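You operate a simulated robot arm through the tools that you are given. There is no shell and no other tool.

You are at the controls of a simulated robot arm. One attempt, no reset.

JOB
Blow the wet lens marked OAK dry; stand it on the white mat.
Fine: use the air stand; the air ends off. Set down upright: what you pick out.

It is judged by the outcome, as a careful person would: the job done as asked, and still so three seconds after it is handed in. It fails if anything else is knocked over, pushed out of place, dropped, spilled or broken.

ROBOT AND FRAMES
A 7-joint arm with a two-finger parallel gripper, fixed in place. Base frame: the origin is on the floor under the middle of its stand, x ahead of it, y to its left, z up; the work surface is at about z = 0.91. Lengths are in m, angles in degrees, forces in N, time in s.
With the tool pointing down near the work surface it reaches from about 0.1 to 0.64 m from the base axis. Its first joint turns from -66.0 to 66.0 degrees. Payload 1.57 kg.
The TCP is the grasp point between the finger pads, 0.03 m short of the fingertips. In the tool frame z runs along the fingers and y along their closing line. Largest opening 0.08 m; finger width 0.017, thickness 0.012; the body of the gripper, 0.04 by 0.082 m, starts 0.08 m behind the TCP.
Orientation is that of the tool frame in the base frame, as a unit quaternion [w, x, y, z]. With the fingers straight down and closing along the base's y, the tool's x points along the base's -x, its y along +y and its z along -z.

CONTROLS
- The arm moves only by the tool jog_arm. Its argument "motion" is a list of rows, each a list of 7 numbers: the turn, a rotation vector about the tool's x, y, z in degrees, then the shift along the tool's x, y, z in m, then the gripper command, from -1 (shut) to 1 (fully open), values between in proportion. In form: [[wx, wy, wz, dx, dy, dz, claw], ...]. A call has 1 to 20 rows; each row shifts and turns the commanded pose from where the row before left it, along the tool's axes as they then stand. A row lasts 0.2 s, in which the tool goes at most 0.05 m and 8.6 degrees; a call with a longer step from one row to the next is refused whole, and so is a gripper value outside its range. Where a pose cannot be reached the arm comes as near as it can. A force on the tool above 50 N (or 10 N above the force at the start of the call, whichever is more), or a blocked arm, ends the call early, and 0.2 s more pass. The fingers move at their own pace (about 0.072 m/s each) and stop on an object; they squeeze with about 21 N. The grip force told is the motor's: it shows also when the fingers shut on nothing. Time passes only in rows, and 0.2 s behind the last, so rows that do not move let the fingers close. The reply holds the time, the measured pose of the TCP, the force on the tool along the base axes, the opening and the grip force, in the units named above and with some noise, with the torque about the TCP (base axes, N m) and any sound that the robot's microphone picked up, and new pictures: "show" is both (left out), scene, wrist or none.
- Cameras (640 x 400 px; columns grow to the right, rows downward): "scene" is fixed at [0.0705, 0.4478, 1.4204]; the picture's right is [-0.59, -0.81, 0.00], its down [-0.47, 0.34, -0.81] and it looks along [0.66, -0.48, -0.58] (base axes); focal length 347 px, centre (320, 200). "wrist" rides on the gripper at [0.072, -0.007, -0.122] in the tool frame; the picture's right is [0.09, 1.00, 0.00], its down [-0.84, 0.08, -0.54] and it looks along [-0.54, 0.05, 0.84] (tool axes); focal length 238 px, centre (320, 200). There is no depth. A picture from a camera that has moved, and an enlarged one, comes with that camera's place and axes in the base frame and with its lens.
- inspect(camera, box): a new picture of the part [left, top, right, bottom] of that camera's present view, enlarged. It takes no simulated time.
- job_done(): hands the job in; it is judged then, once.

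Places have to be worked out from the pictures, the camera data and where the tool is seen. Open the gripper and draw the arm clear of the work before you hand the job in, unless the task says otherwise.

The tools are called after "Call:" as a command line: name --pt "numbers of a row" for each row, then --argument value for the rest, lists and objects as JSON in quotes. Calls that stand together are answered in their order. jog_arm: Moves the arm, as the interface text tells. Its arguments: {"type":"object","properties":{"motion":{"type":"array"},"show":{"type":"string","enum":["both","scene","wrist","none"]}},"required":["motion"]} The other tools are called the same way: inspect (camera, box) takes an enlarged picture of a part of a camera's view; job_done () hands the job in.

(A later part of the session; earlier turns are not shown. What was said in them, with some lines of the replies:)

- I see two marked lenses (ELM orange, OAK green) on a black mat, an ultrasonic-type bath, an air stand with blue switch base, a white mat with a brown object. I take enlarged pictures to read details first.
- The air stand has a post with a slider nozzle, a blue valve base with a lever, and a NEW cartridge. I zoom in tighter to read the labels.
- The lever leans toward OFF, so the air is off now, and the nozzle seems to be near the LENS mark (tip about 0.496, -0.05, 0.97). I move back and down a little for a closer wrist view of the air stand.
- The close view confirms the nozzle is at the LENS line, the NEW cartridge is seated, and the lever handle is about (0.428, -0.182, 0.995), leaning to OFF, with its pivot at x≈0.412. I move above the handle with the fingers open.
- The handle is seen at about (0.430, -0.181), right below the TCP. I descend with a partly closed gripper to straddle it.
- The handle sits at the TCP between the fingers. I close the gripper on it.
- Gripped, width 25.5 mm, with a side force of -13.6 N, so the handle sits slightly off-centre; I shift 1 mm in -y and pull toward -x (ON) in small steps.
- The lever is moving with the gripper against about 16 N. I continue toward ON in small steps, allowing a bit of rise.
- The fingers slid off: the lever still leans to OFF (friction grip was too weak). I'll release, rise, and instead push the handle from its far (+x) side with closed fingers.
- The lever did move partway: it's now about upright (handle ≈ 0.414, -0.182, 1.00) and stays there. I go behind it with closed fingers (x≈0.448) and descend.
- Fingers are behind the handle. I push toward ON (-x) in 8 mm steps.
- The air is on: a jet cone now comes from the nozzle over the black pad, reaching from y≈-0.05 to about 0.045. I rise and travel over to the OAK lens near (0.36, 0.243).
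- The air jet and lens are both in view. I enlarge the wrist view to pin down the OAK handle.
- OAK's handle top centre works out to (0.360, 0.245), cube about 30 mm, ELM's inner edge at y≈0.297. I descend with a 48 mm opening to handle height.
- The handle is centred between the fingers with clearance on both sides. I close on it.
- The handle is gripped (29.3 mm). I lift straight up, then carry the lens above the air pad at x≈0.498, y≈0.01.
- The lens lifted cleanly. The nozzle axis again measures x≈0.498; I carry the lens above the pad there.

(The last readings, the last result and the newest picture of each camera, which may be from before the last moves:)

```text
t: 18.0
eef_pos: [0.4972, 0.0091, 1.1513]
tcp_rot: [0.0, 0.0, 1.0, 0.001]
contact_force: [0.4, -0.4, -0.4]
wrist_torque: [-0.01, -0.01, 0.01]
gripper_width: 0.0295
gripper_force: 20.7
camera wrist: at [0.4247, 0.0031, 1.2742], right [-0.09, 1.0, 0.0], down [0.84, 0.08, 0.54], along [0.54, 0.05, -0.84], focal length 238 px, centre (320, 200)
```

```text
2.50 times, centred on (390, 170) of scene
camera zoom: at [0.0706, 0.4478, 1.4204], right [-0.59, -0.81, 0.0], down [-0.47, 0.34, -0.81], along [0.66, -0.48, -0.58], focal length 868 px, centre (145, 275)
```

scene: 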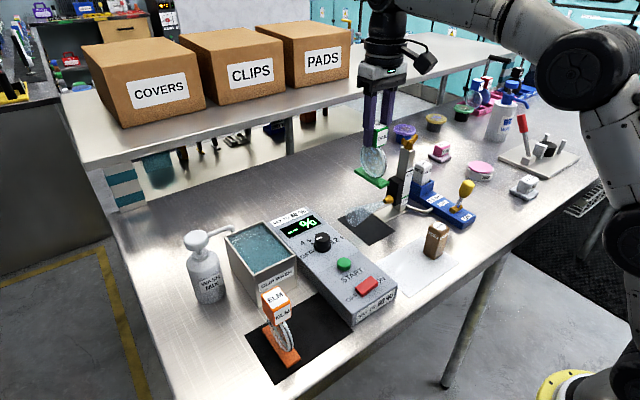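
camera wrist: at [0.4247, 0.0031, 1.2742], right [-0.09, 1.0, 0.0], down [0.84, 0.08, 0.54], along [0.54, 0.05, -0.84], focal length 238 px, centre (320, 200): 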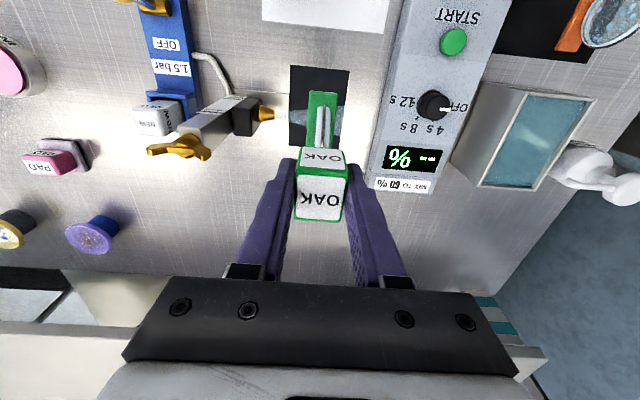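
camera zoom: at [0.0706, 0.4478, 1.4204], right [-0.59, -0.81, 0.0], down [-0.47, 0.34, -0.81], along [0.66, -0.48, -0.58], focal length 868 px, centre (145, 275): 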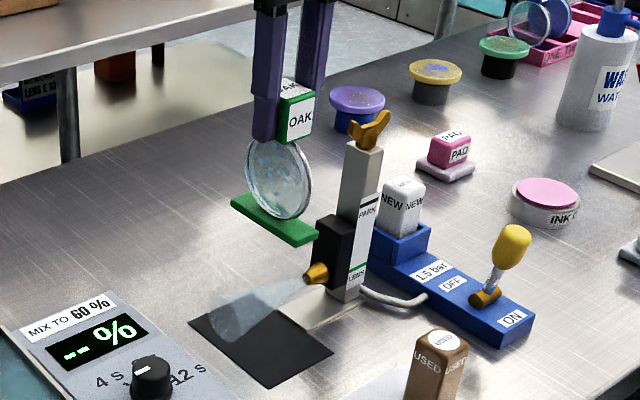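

The lens is above the pad, with clearance to the nozzle. I lower it into the jet, hovering a few mm above the pad, so its centre is at nozzle height.

Call:
jog_arm --pt "0 0 0 -0.003 0 0.035 -1" --pt "0 0 0 0 0 0.035 -1" --pt "0 0 0 0 0 0.03 -1" --pt "0 0 0 0 0 0.018 -1" --pt "0 0 0 0 0 0.007 -1" --pt "0 0 0 0 0 0 -1"

Call:
inspect --camera "scene" --box '[330, 120, 450, 250]'

Call:
inspect --camera "wrist" --box '[220, 20, 420, 230]'

```text
t: 19.4
eef_pos: [0.4997, 0.0111, 1.0254]
tcp_rot: [-0.001, 0.0, 1.0, -0.001]
contact_force: [0.7, 0.2, 0.1]
wrist_torque: [0.0, -0.02, -0.01]
gripper_width: 0.0295
gripper_force: 21.2
camera wrist: at [0.4271, 0.0045, 1.1481], right [-0.09, 1.0, 0.0], down [0.84, 0.08, 0.54], along [0.54, 0.05, -0.84], focal length 238 px, centre (320, 200)
```

scene: 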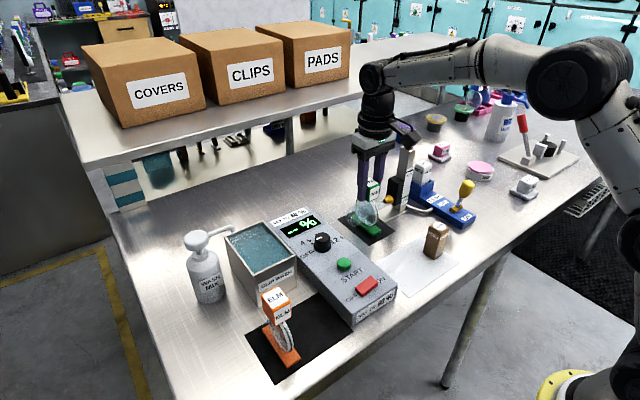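
wrist: 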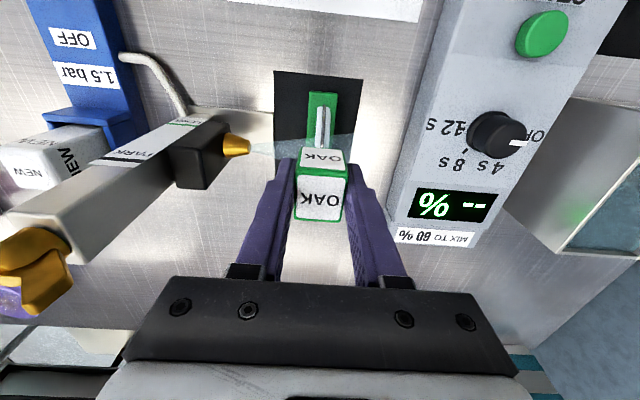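

```text
3.08 times, centred on (390, 185) of scene
camera zoom: at [0.0706, 0.4478, 1.4204], right [-0.59, -0.81, 0.0], down [-0.47, 0.34, -0.81], along [0.66, -0.48, -0.58], focal length 1068 px, centre (105, 246)
```

zoom: 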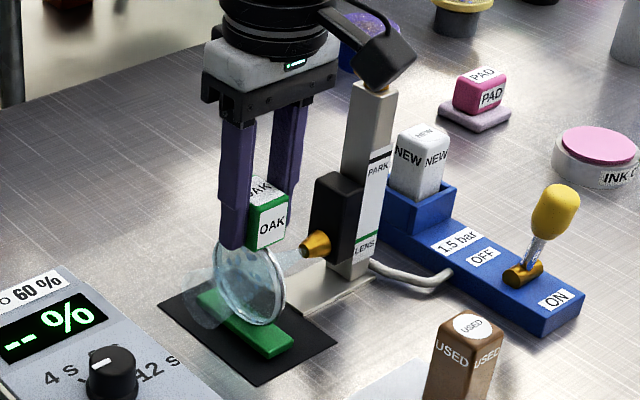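

```text
1.90 times, centred on (320, 125) of wrist
camera zoom: at [0.4271, 0.0045, 1.1481], right [-0.09, 1.0, 0.0], down [0.84, 0.08, 0.54], along [0.54, 0.05, -0.84], focal length 454 px, centre (320, 343)
```

zoom: 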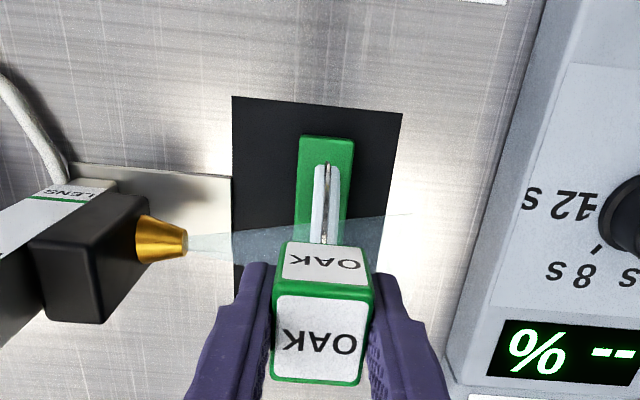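

The lens is in the jet, facing the nozzle. I hold it there for about four seconds and check for droplets.

Call:
jog_arm --pt "0 0 0 0 0 0 -1" --pt "0 0 0 0 0 0 -1" --pt "0 0 0 0 0 0 -1" --pt "0 0 0 0 0 0 -1" --pt "0 0 0 0 0 0 -1" --pt "0 0 0 0 0 0 -1" --pt "0 0 0 0 0 0 -1" --pt "0 0 0 0 0 0 -1" --pt "0 0 0 0 0 0 -1" --pt "0 0 0 0 0 0 -1" --pt "0 0 0 0 0 0 -1" --pt "0 0 0 0 0 0 -1" --pt "0 0 0 0 0 0 -1" --pt "0 0 0 0 0 0 -1" --pt "0 0 0 0 0 0 -1" --pt "0 0 0 0 0 0 -1" --pt "0 0 0 0 0 0 -1" --pt "0 0 0 0 0 0 -1" --pt "0 0 0 0 0 0 -1" --pt "0 0 0 0 0 0 -1"

Call:
inspect --camera "scene" --box '[340, 170, 410, 245]'

```text
t: 23.6
eef_pos: [0.5004, 0.011, 1.026]
tcp_rot: [0.0, -0.001, 1.0, 0.0]
contact_force: [0.9, -0.3, -0.8]
wrist_torque: [0.02, 0.01, 0.0]
gripper_width: 0.0295
gripper_force: 20.8
camera wrist: at [0.4271, 0.0045, 1.1483], right [-0.09, 1.0, 0.0], down [0.84, 0.08, 0.54], along [0.54, 0.05, -0.84], focal length 238 px, centre (320, 200)
```

scene: 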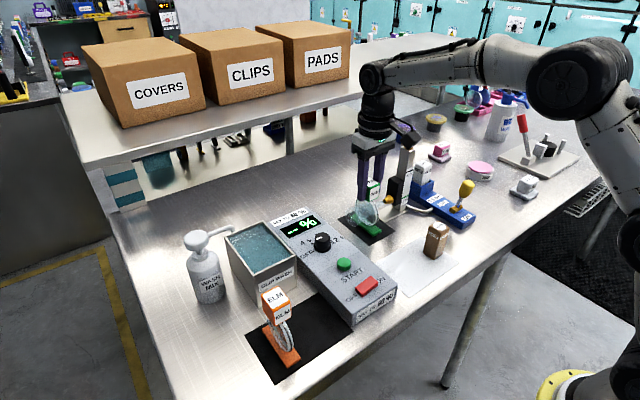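
wrist: 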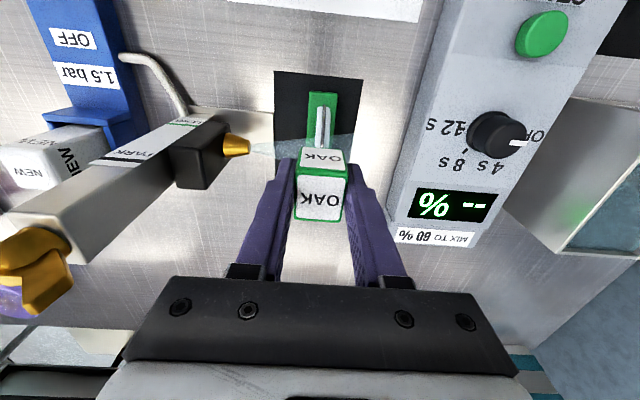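

```text
5.33 times, centred on (375, 208) of scene
camera zoom: at [0.0706, 0.4478, 1.4204], right [-0.59, -0.81, 0.0], down [-0.47, 0.34, -0.81], along [0.66, -0.48, -0.58], focal length 1852 px, centre (27, 160)
```

zoom: 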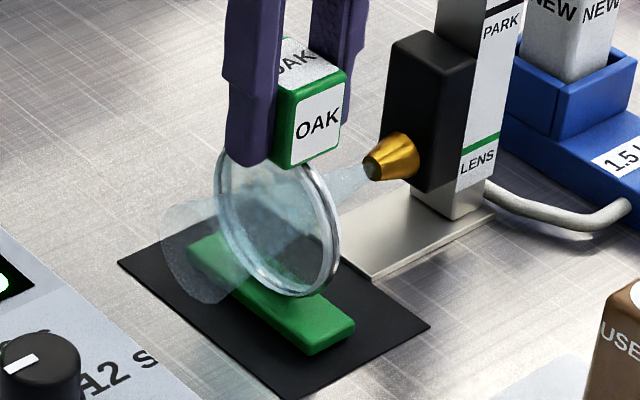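

The cone overlaps the lens, so it's hard to tell. I hold a few seconds more, then lift it out of the jet to inspect the glass.

Call:
jog_arm --pt "0 0 0 0 0 0 -1" --pt "0 0 0 0 0 0 -1" --pt "0 0 0 0 0 0 -1" --pt "0 0 0 0 0 0 -1" --pt "0 0 0 0 0 0 -1" --pt "0 0 0 0 0 0 -1" --pt "0 0 0 0 0 0 -1" --pt "0 0 0 0 0 0 -1" --pt "0 0 0 0 0 0 -1" --pt "0 0 0 0 0 0 -1" --pt "0 0 0 0 0 0 -1" --pt "0 0 0 0 0 0 -1" --pt "0 0 0 0 0 0 -1" --pt "0 0 0 0 0 0 -1" --pt "0 0 0 0 0 0 -1" --pt "0 0 0 0 0 -0.03 -1" --pt "0 0 0 0 0 -0.035 -1" --pt "0 0 0 0 0 -0.035 -1" --pt "0 0 0 0 0 -0.025 -1" --pt "0 0 0 0 0 0 -1"

Call:
inspect --camera "scene" --box '[340, 115, 410, 195]'

```text
t: 27.8
eef_pos: [0.4994, 0.0099, 1.1512]
tcp_rot: [0.0, 0.0, 1.0, 0.0]
contact_force: [0.5, 0.2, -2.0]
wrist_torque: [0.05, 0.0, -0.01]
gripper_width: 0.0297
gripper_force: 20.7
camera wrist: at [0.4274, 0.0045, 1.2743], right [-0.09, 1.0, 0.0], down [0.84, 0.08, 0.54], along [0.54, 0.05, -0.84], focal length 238 px, centre (320, 200)
```

scene: 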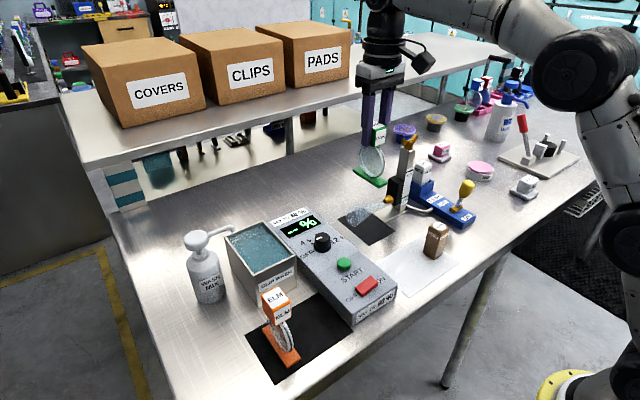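
wrist: 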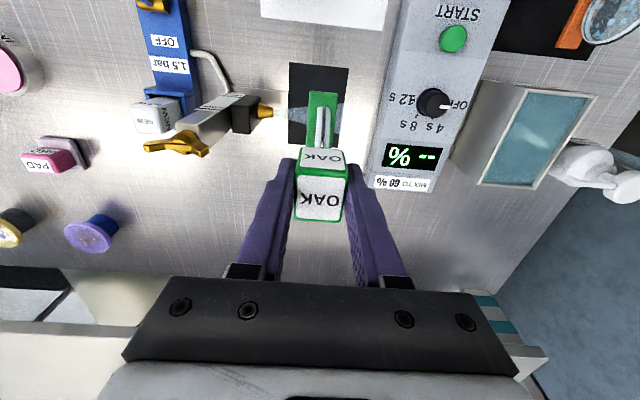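

```text
5.00 times, centred on (375, 155) of scene
camera zoom: at [0.0706, 0.4478, 1.4204], right [-0.59, -0.81, 0.0], down [-0.47, 0.34, -0.81], along [0.66, -0.48, -0.58], focal length 1736 px, centre (45, 425)
```

zoom: 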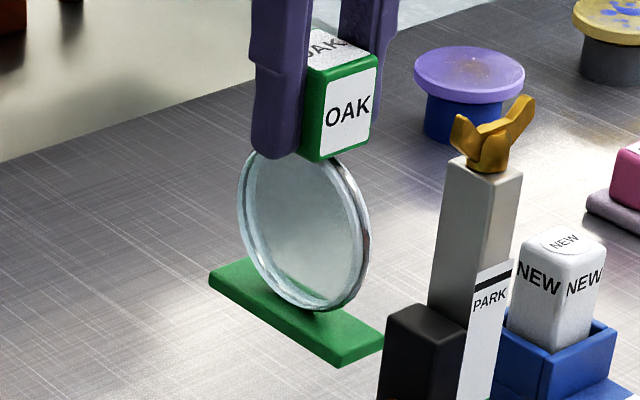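

The glass is clear, with no droplets left. Now I carry the lens over the free part of the white mat (about x 0.354, y 0.022), clear of the USED block.

Call:
jog_arm --pt "0 0 0 0.029 0.002 0 -1" --pt "0 0 0 0.029 0.003 0 -1" --pt "0 0 0 0.029 0.003 0 -1" --pt "0 0 0 0.029 0.002 0 -1" --pt "0 0 0 0.029 0.002 0 -1" --pt "0 0 0 0 0 0 -1"

Call:
inspect --camera "scene" --box '[360, 180, 500, 310]'

Call:
inspect --camera "wrist" --box '[220, 50, 420, 230]'

```text
t: 29.2
eef_pos: [0.3562, 0.0228, 1.1512]
tcp_rot: [0.0, 0.0, 1.0, 0.001]
contact_force: [-0.6, 0.7, -0.1]
wrist_torque: [0.01, 0.01, 0.0]
gripper_width: 0.0295
gripper_force: 21.2
camera wrist: at [0.2832, 0.0168, 1.2739], right [-0.09, 1.0, 0.0], down [0.84, 0.08, 0.54], along [0.54, 0.05, -0.84], focal length 238 px, centre (320, 200)
```

scene: 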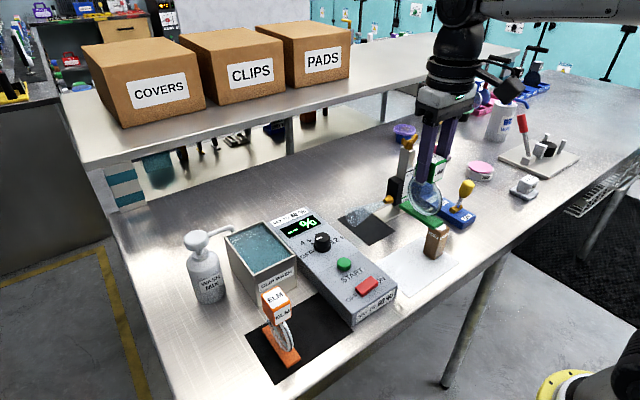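
wrist: 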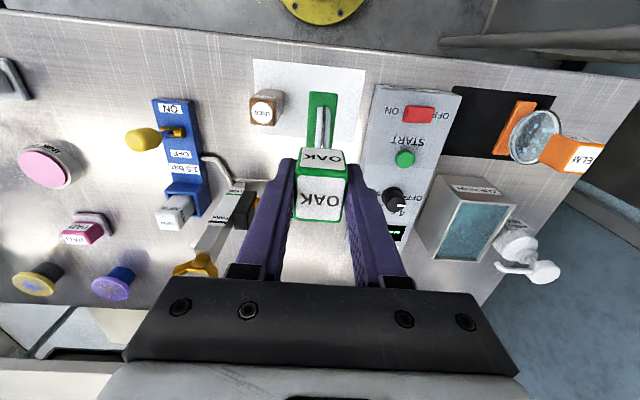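

```text
3.08 times, centred on (430, 245) of scene
camera zoom: at [0.0705, 0.4478, 1.4204], right [-0.59, -0.81, 0.0], down [-0.47, 0.34, -0.81], along [0.66, -0.48, -0.58], focal length 1068 px, centre (-18, 62)
```

zoom: 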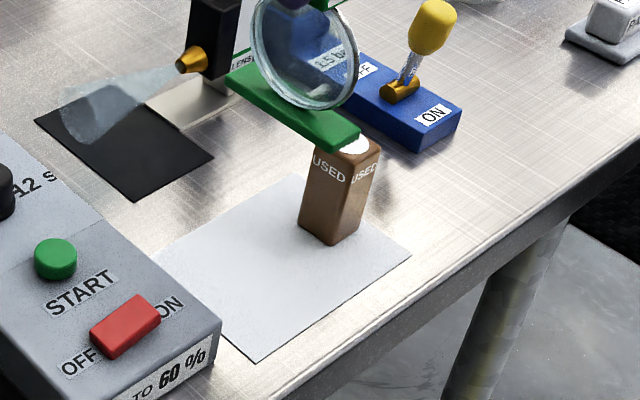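

```text
2.22 times, centred on (320, 140) of wrist
camera zoom: at [0.2832, 0.0168, 1.2739], right [-0.09, 1.0, 0.0], down [0.84, 0.08, 0.54], along [0.54, 0.05, -0.84], focal length 530 px, centre (320, 333)
```

zoom: 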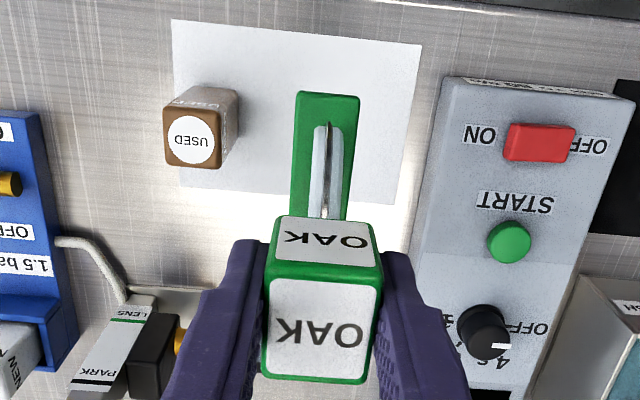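

The mat spans x 0.305–0.405, y -0.070–0.082, and the lens base would span x 0.317–0.394 — well inside and clear of USED. I lower to just above the mat.

Call:
jog_arm --pt "0 0 0 0 0 0.035 -1" --pt "0 0 0 0 0 0.035 -1" --pt "0 0 0 0 0 0.03 -1" --pt "0 0 0 0 0 0.02 -1" --pt "0 0 0 0 0 0.006 -1" --pt "0 0 0 0 0 0 -1"

Call:
inspect --camera "scene" --box '[360, 180, 500, 310]'

```text
t: 30.6
eef_pos: [0.3563, 0.0229, 1.0237]
tcp_rot: [0.0, 0.0, 1.0, 0.0]
contact_force: [0.0, -0.3, -0.3]
wrist_torque: [-0.02, -0.01, 0.02]
gripper_width: 0.0294
gripper_force: 21.2
camera wrist: at [0.2833, 0.0165, 1.1471], right [-0.09, 1.0, 0.0], down [0.84, 0.08, 0.54], along [0.54, 0.05, -0.84], focal length 238 px, centre (320, 200)
```

scene: 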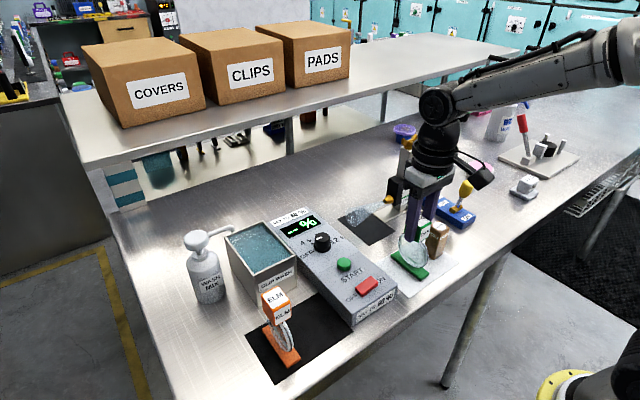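
wrist: 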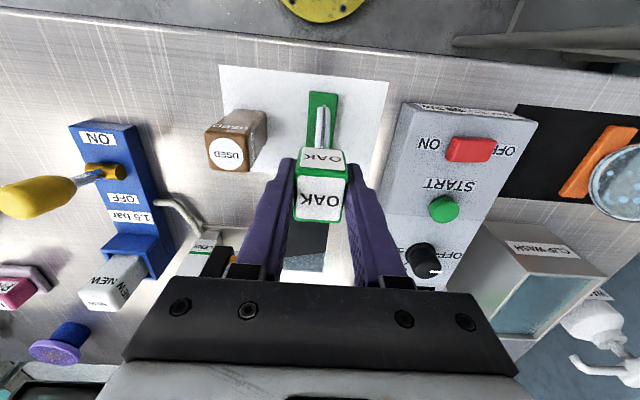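

```text
3.08 times, centred on (430, 245) of scene
camera zoom: at [0.0706, 0.4478, 1.4204], right [-0.59, -0.81, 0.0], down [-0.47, 0.34, -0.81], along [0.66, -0.48, -0.58], focal length 1068 px, centre (-18, 62)
```

zoom: 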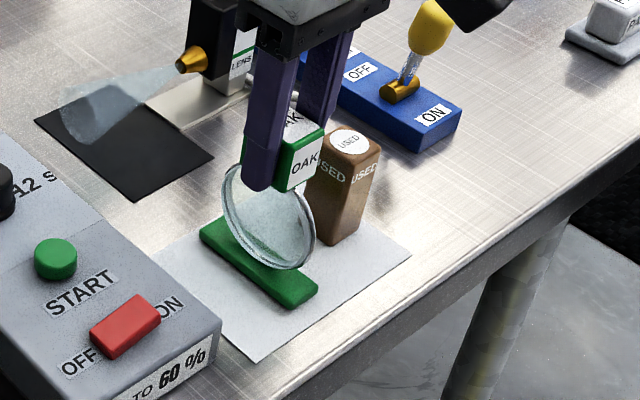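

No contact yet and the base is fully over the mat. I lower 1 mm per row until it touches.

Call:
jog_arm --pt "0 0 0 0 0 0.001 -1" --pt "0 0 0 0 0 0.001 -1" --pt "0 0 0 0 0 0.001 -1" --show "none"

```text
t: 31.4
eef_pos: [0.3554, 0.023, 1.0215]
tcp_rot: [0.0, -0.001, 1.0, -0.001]
contact_force: [-0.6, -0.2, -1.2]
wrist_torque: [0.0, -0.02, 0.01]
gripper_width: 0.0296
gripper_force: 20.6
```

Still no clear contact force, so I go down another two millimetres in small steps.

Call:
jog_arm --pt "0 0 0 0 0 0.001 -1" --pt "0 0 0 0 0 0.0005 -1" --show "none"

```text
t: 32.0
eef_pos: [0.3562, 0.0218, 1.0206]
tcp_rot: [0.001, 0.0, 1.0, 0.0]
contact_force: [-1.9, -0.1, 8.1]
wrist_torque: [0.0, 0.41, 0.0]
gripper_width: 0.0294
gripper_force: 20.6
```

Contact reads 8 N upward, so the base is on the mat. I relieve half a millimetre and open the fingers gently.

Call:
jog_arm --pt "0 0 0 0 0 -0.0005 -1" --pt "0 0 0 0 0 0 -0.2" --pt "0 0 0 0 0 0 0.0" --pt "0 0 0 0 0 0 0.2" --pt "0 0 0 0 0 0 0.2"

Call:
inspect --camera "scene" --box '[360, 180, 500, 310]'

```text
t: 33.2
eef_pos: [0.3548, 0.0234, 1.0203]
tcp_rot: [0.0, 0.0, 1.0, 0.0]
contact_force: [-0.3, 0.3, 0.4]
wrist_torque: [0.03, 0.02, 0.0]
gripper_width: 0.048
gripper_force: 0.1
camera wrist: at [0.2827, 0.0165, 1.1437], right [-0.09, 1.0, 0.0], down [0.84, 0.08, 0.54], along [0.54, 0.05, -0.84], focal length 238 px, centre (320, 200)
```

scene: 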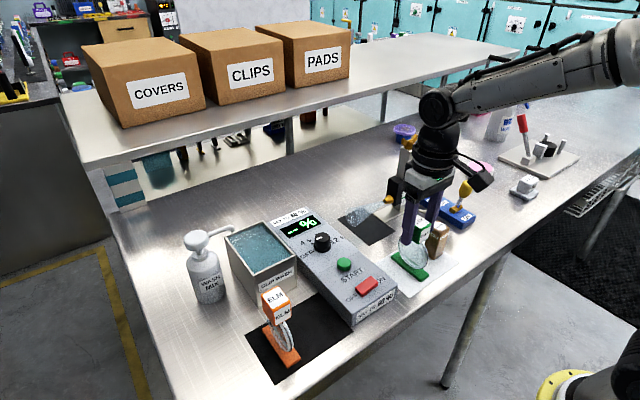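
wrist: 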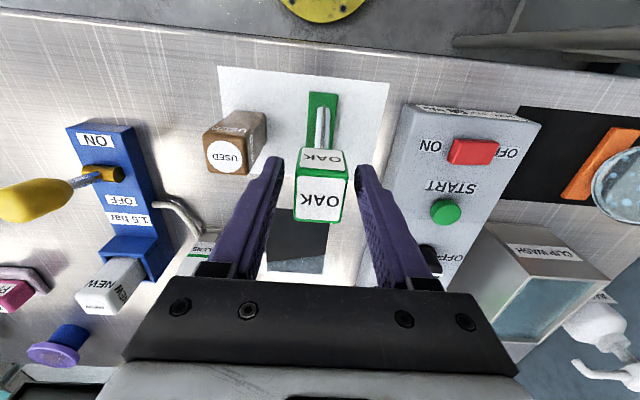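

```text
3.08 times, centred on (430, 245) of scene
camera zoom: at [0.0705, 0.4478, 1.4204], right [-0.59, -0.81, 0.0], down [-0.47, 0.34, -0.81], along [0.66, -0.48, -0.58], focal length 1068 px, centre (-18, 62)
```

zoom: 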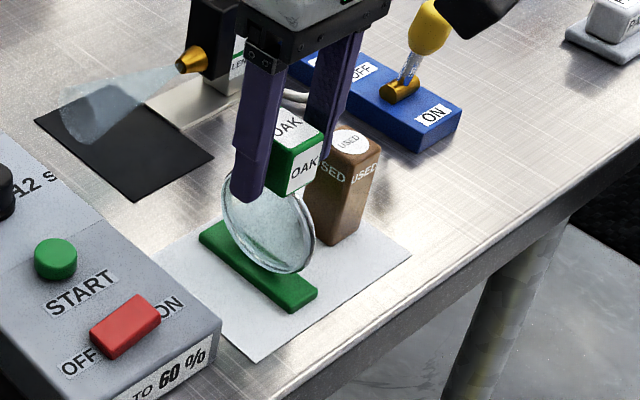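

The lens stands free and upright. I rise straight up, then go over to the lever's near (ON) side at x≈0.352 with closed fingers, to push it back to OFF.

Call:
jog_arm --pt "0 0 0 0 0 -0.02 0.2" --pt "0 0 0 0 0 -0.035 0.2" --pt "0 0 0 0 0 -0.04 0.2" --pt "0 0 0 0 0 -0.03 0.2" --pt "0 0 0 0.001 -0.034 0 0.2" --pt "0 0 0 0.001 -0.034 0 0" --pt "0 0 0 0.001 -0.034 0 -1" --pt "0 0 0 0 -0.034 0 -1" --pt "0 0 0 0 -0.034 0 -1" --pt "0 0 0 0 -0.035 0 -1" --pt "0 0 0 0 0 0 -1"

Call:
inspect --camera "scene" --box '[360, 150, 500, 310]'

Call:
inspect --camera "wrist" --box '[220, 20, 420, 230]'

```text
t: 35.6
eef_pos: [0.3509, -0.1822, 1.1468]
tcp_rot: [0.0, 0.0, 1.0, 0.0]
contact_force: [-0.2, -0.1, 0.2]
wrist_torque: [-0.03, 0.04, 0.02]
gripper_width: 0.0
gripper_force: 20.6
camera wrist: at [0.2788, -0.1878, 1.2685], right [-0.09, 1.0, 0.0], down [0.84, 0.08, 0.54], along [0.54, 0.05, -0.84], focal length 238 px, centre (320, 200)
```

scene: 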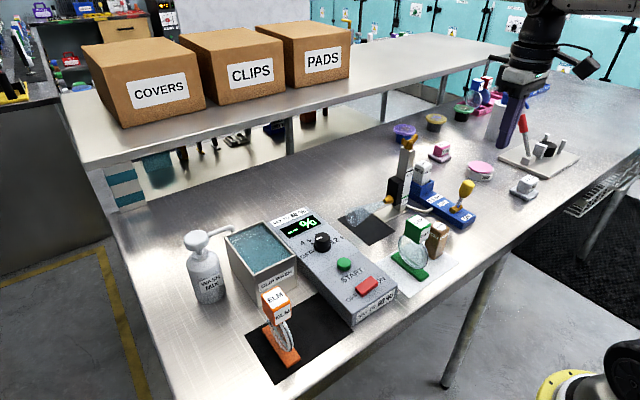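
wrist: 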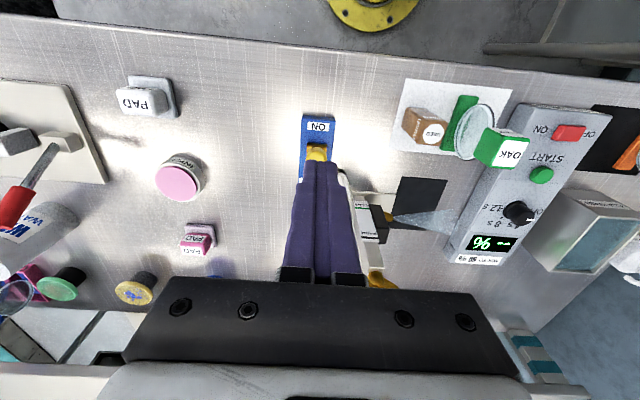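

```text
2.50 times, centred on (430, 230) of scene
camera zoom: at [0.0706, 0.4478, 1.4204], right [-0.59, -0.81, 0.0], down [-0.47, 0.34, -0.81], along [0.66, -0.48, -0.58], focal length 868 px, centre (45, 125)
```

zoom: 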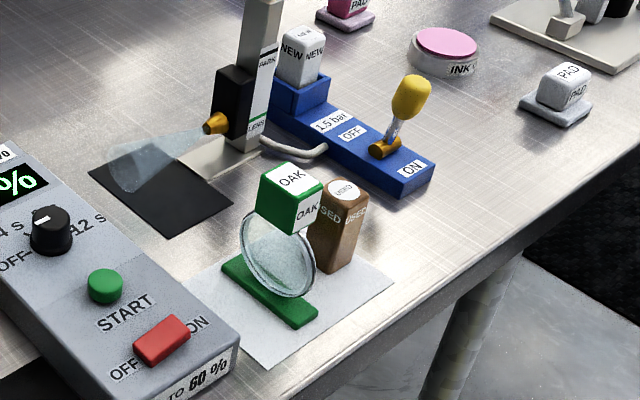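

```text
1.90 times, centred on (320, 125) of wrist
camera zoom: at [0.2788, -0.1878, 1.2685], right [-0.09, 1.0, 0.0], down [0.84, 0.08, 0.54], along [0.54, 0.05, -0.84], focal length 454 px, centre (320, 343)
```

zoom: 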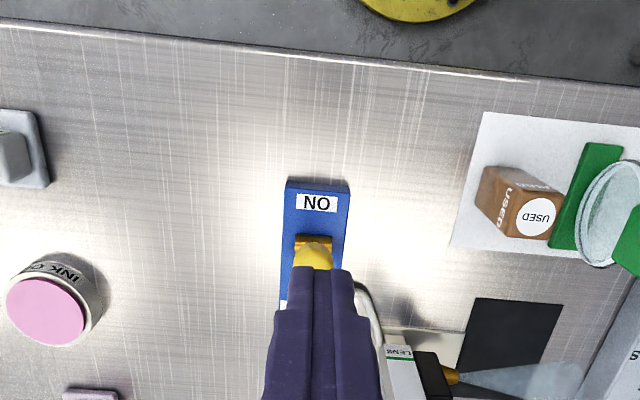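

The lens stands upright and dry-looking on the mat next to USED. I lower the closed fingers in front of the lever handle (handle ≈ 0.395, -0.182, 1.00).

Call:
jog_arm --pt "0 0 0 0 0 0.035 -1" --pt "0 0 0 0 0 0.035 -1" --pt "0 0 0 0 0 0.032 -1" --pt "0 0 0 0 0 0.025 -1" --pt "0 0 0 0 0 0 -1"

Call:
inspect --camera "scene" --box '[380, 130, 510, 250]'

```text
t: 36.8
eef_pos: [0.3516, -0.1821, 1.0177]
tcp_rot: [0.001, -0.001, 1.0, 0.0]
contact_force: [1.0, 0.1, -0.2]
wrist_torque: [-0.01, 0.0, 0.01]
gripper_width: 0.0002
gripper_force: 20.9
camera wrist: at [0.2795, -0.1885, 1.1406], right [-0.09, 1.0, 0.0], down [0.84, 0.08, 0.54], along [0.54, 0.05, -0.84], focal length 238 px, centre (320, 200)
```

scene: 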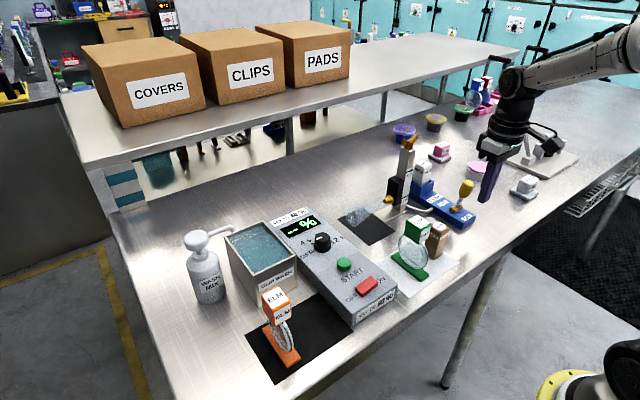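
wrist: 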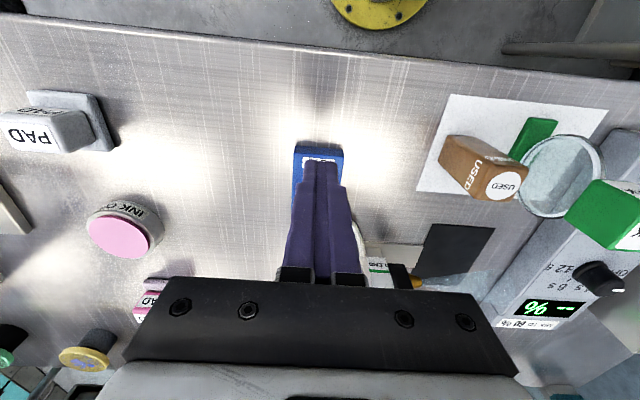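

```text
3.33 times, centred on (445, 190) of scene
camera zoom: at [0.0705, 0.4478, 1.4204], right [-0.59, -0.81, 0.0], down [-0.47, 0.34, -0.81], along [0.66, -0.48, -0.58], focal length 1157 px, centre (-97, 233)
```

zoom: 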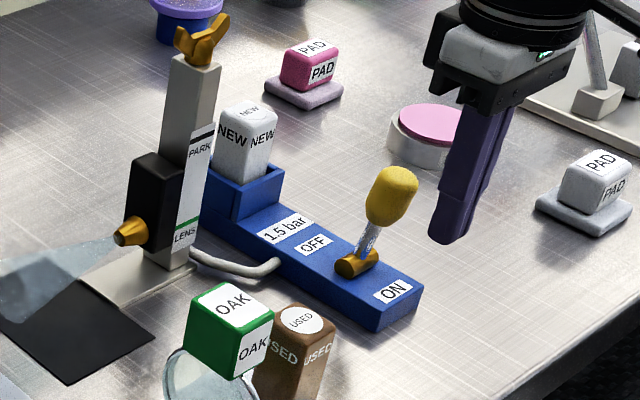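

The fingers are in front of the handle. I push toward +x (OFF) in steps.

Call:
jog_arm --pt "0 0 0 -0.01 0 0 -1" --pt "0 0 0 -0.009 0 0 -1" --pt "0 0 0 -0.009 0 0 -1" --pt "0 0 0 -0.009 0 0 -1" --pt "0 0 0 -0.009 0 0 -1"

Call:
inspect --camera "scene" --box '[340, 130, 510, 260]'

```text
t: 38.0
eef_pos: [0.3984, -0.1812, 1.0187]
tcp_rot: [0.0, 0.0, 1.0, 0.0]
contact_force: [-0.5, 0.2, -0.7]
wrist_torque: [0.01, -0.02, 0.0]
gripper_width: 0.0
gripper_force: 21.3
camera wrist: at [0.3258, -0.1882, 1.1415], right [-0.09, 1.0, 0.0], down [0.84, 0.08, 0.54], along [0.54, 0.05, -0.84], focal length 238 px, centre (320, 200)
```

scene: 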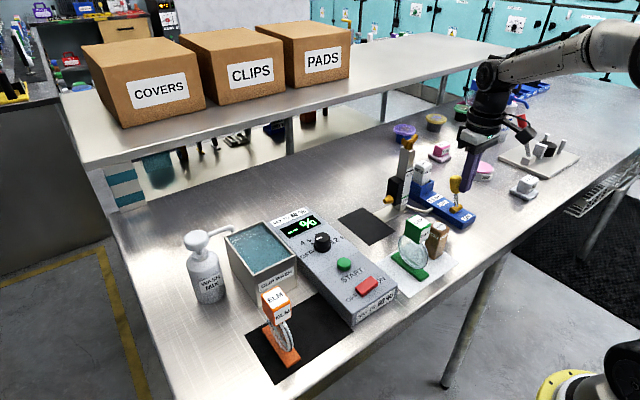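
wrist: 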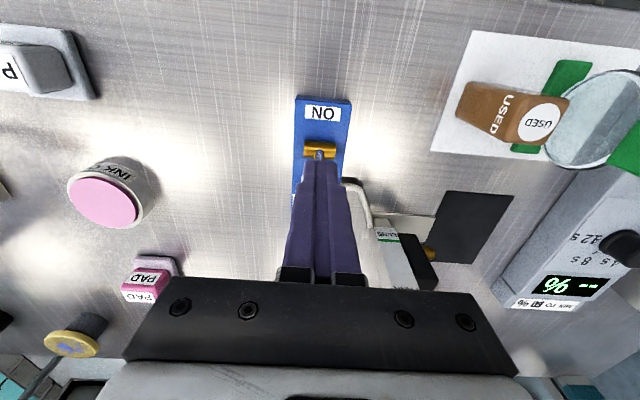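

```text
3.08 times, centred on (425, 195) of scene
camera zoom: at [0.0705, 0.4478, 1.4204], right [-0.59, -0.81, 0.0], down [-0.47, 0.34, -0.81], along [0.66, -0.48, -0.58], focal length 1068 px, centre (-3, 215)
```

zoom: 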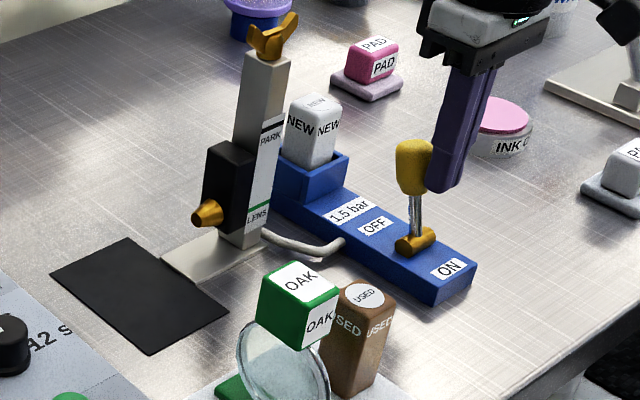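

The jet is gone, but the lever is only about upright; I push a bit further to bring it fully to OFF as it was at the start.

Call:
jog_arm --pt "0 0 0 -0.006 0 0 -1" --pt "0 0 0 -0.006 0 0 -1" --pt "0 0 0 0 0 0 -1"

Call:
inspect --camera "scene" --box '[340, 130, 510, 260]'

```text
t: 38.8
eef_pos: [0.4069, -0.1828, 1.0183]
tcp_rot: [-0.003, 0.001, 1.0, 0.001]
contact_force: [-19.6, 2.0, 7.0]
wrist_torque: [-0.02, 0.52, 0.03]
gripper_width: 0.0001
gripper_force: 20.8
camera wrist: at [0.3356, -0.1887, 1.1417], right [-0.09, 1.0, 0.0], down [0.84, 0.08, 0.54], along [0.53, 0.05, -0.84], focal length 238 px, centre (320, 200)
```

scene: 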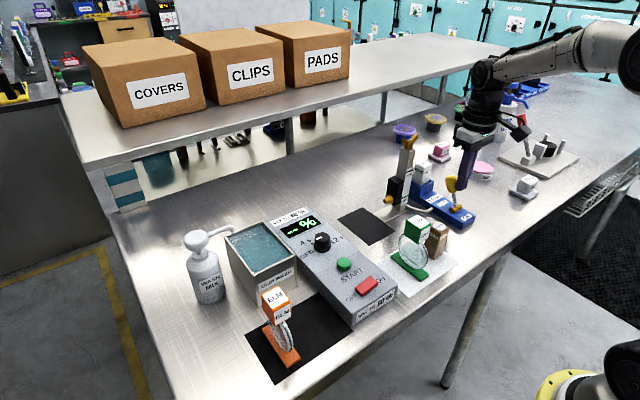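
wrist: 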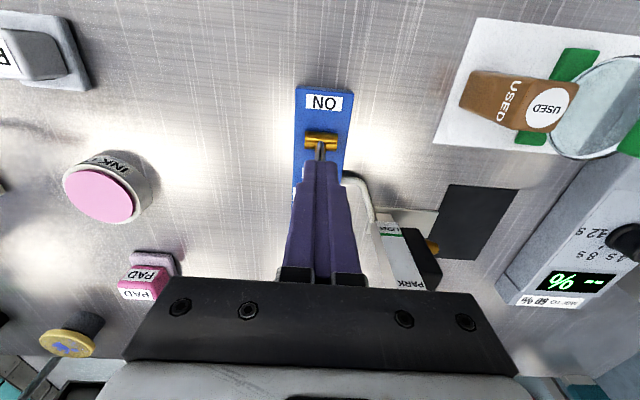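

```text
3.08 times, centred on (425, 195) of scene
camera zoom: at [0.0699, 0.4479, 1.4204], right [-0.59, -0.81, 0.0], down [-0.47, 0.34, -0.81], along [0.66, -0.48, -0.58], focal length 1068 px, centre (-3, 215)
```

zoom: 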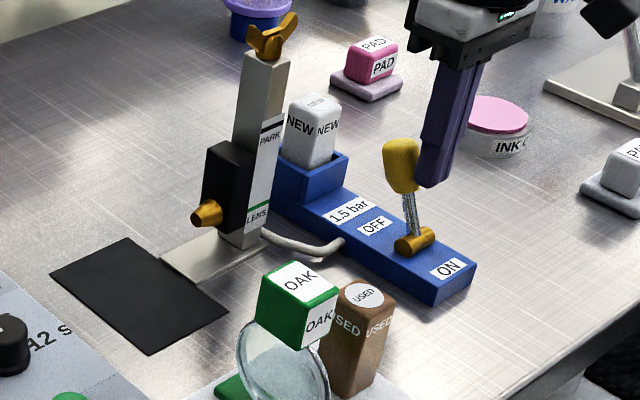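

The lever is at its OFF stop (20 N resistance, tilt as at the start) and there is no jet. I back off, rise clear and open the gripper.

Call:
jog_arm --pt "0 0 0 0.012 0 0 -1" --pt "0 0 0 0.02 0 0 -1" --pt "0 0 0 0 0 -0.035 -1" --pt "0 0 0 0 0 -0.04 -1" --pt "0 0 0 0 0 -0.045 0" --pt "0 0 0 0 0 -0.045 1" --pt "0 0 0 0.03 0 -0.02 1" --pt "0 0 0 0.03 0 0 1" --pt "0 0 0 0 0 0 1" --pt "0 0 0 0 0 0 1"

Call:
inspect --camera "scene" --box '[340, 130, 510, 310]'

Call:
inspect --camera "scene" --box '[380, 205, 460, 300]'

Call:
inspect --camera "wrist" --box '[240, 80, 560, 280]'

```text
t: 41.0
eef_pos: [0.3171, -0.1831, 1.204]
tcp_rot: [-0.001, 0.0, 1.0, 0.0]
contact_force: [0.4, -1.1, 0.0]
wrist_torque: [0.0, 0.03, 0.01]
gripper_width: 0.0801
gripper_force: 0.0
camera wrist: at [0.2446, -0.1884, 1.3265], right [-0.09, 1.0, 0.0], down [0.84, 0.08, 0.54], along [0.54, 0.05, -0.84], focal length 238 px, centre (320, 200)
```

scene: 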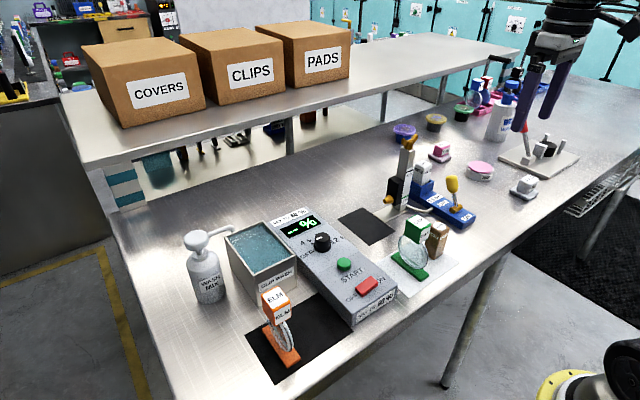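
wrist: 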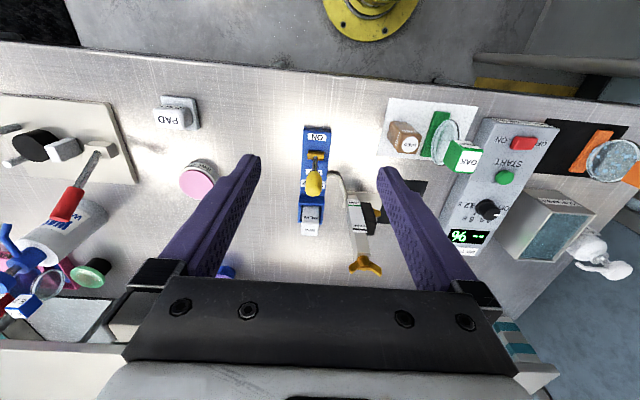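

```text
2.22 times, centred on (425, 220) of scene
camera zoom: at [0.0705, 0.4478, 1.4204], right [-0.59, -0.81, 0.0], down [-0.47, 0.34, -0.81], along [0.66, -0.48, -0.58], focal length 772 px, centre (87, 156)
```

zoom: 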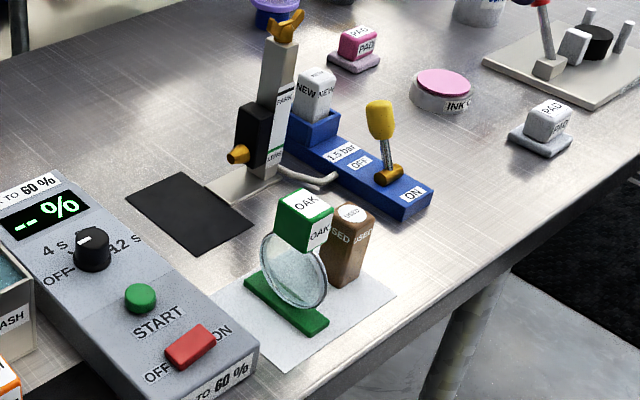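

```text
4.21 times, centred on (420, 252) of scene
camera zoom: at [0.0705, 0.4478, 1.4204], right [-0.59, -0.81, 0.0], down [-0.47, 0.34, -0.81], along [0.66, -0.48, -0.58], focal length 1462 px, centre (-101, -21)
```

zoom: 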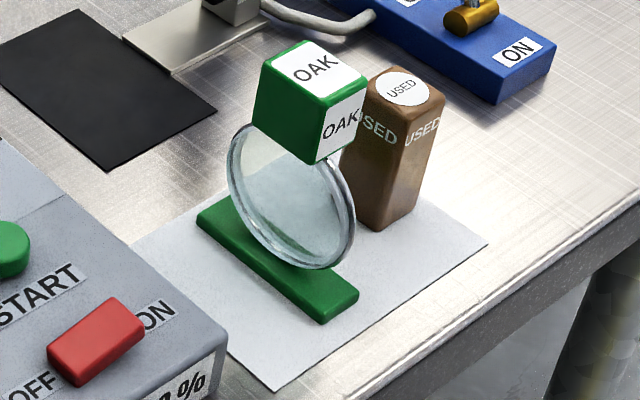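

```text
2.00 times, centred on (400, 180) of wrist
camera zoom: at [0.2446, -0.1884, 1.3265], right [-0.09, 1.0, 0.0], down [0.84, 0.08, 0.54], along [0.54, 0.05, -0.84], focal length 477 px, centre (160, 240)
```

zoom: 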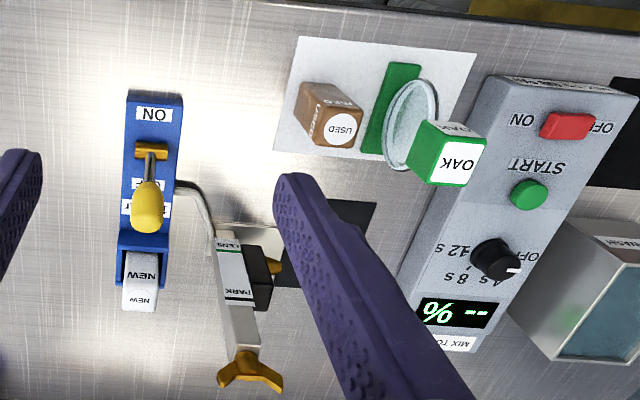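

OAK stands upright on the white mat with clear glass. The lever is at OFF with no jet, nothing else has moved, and the arm is open and clear, so I hand the job in.

Call:
job_done

```text
The job is handed in.
```

The OAK lens is blown dry and standing upright on the white mat, next to the USED block. I've handed the job in.

- **Drying:** I held the lens in the air stand's jet for about seven seconds. Both cameras show clear glass with no droplets, while ELM, which I left alone, still had its droplets.
- **Air:** The jet is off, and the lever is back against its OFF stop, tilted as it was at the start.
- **Other items:** Nothing else looked knocked over or out of place in the last pictures. My first try at the lever, gripping it, slid off partway; pushing it with closed fingers worked.

The gripper is open and the arm is clear of the work.
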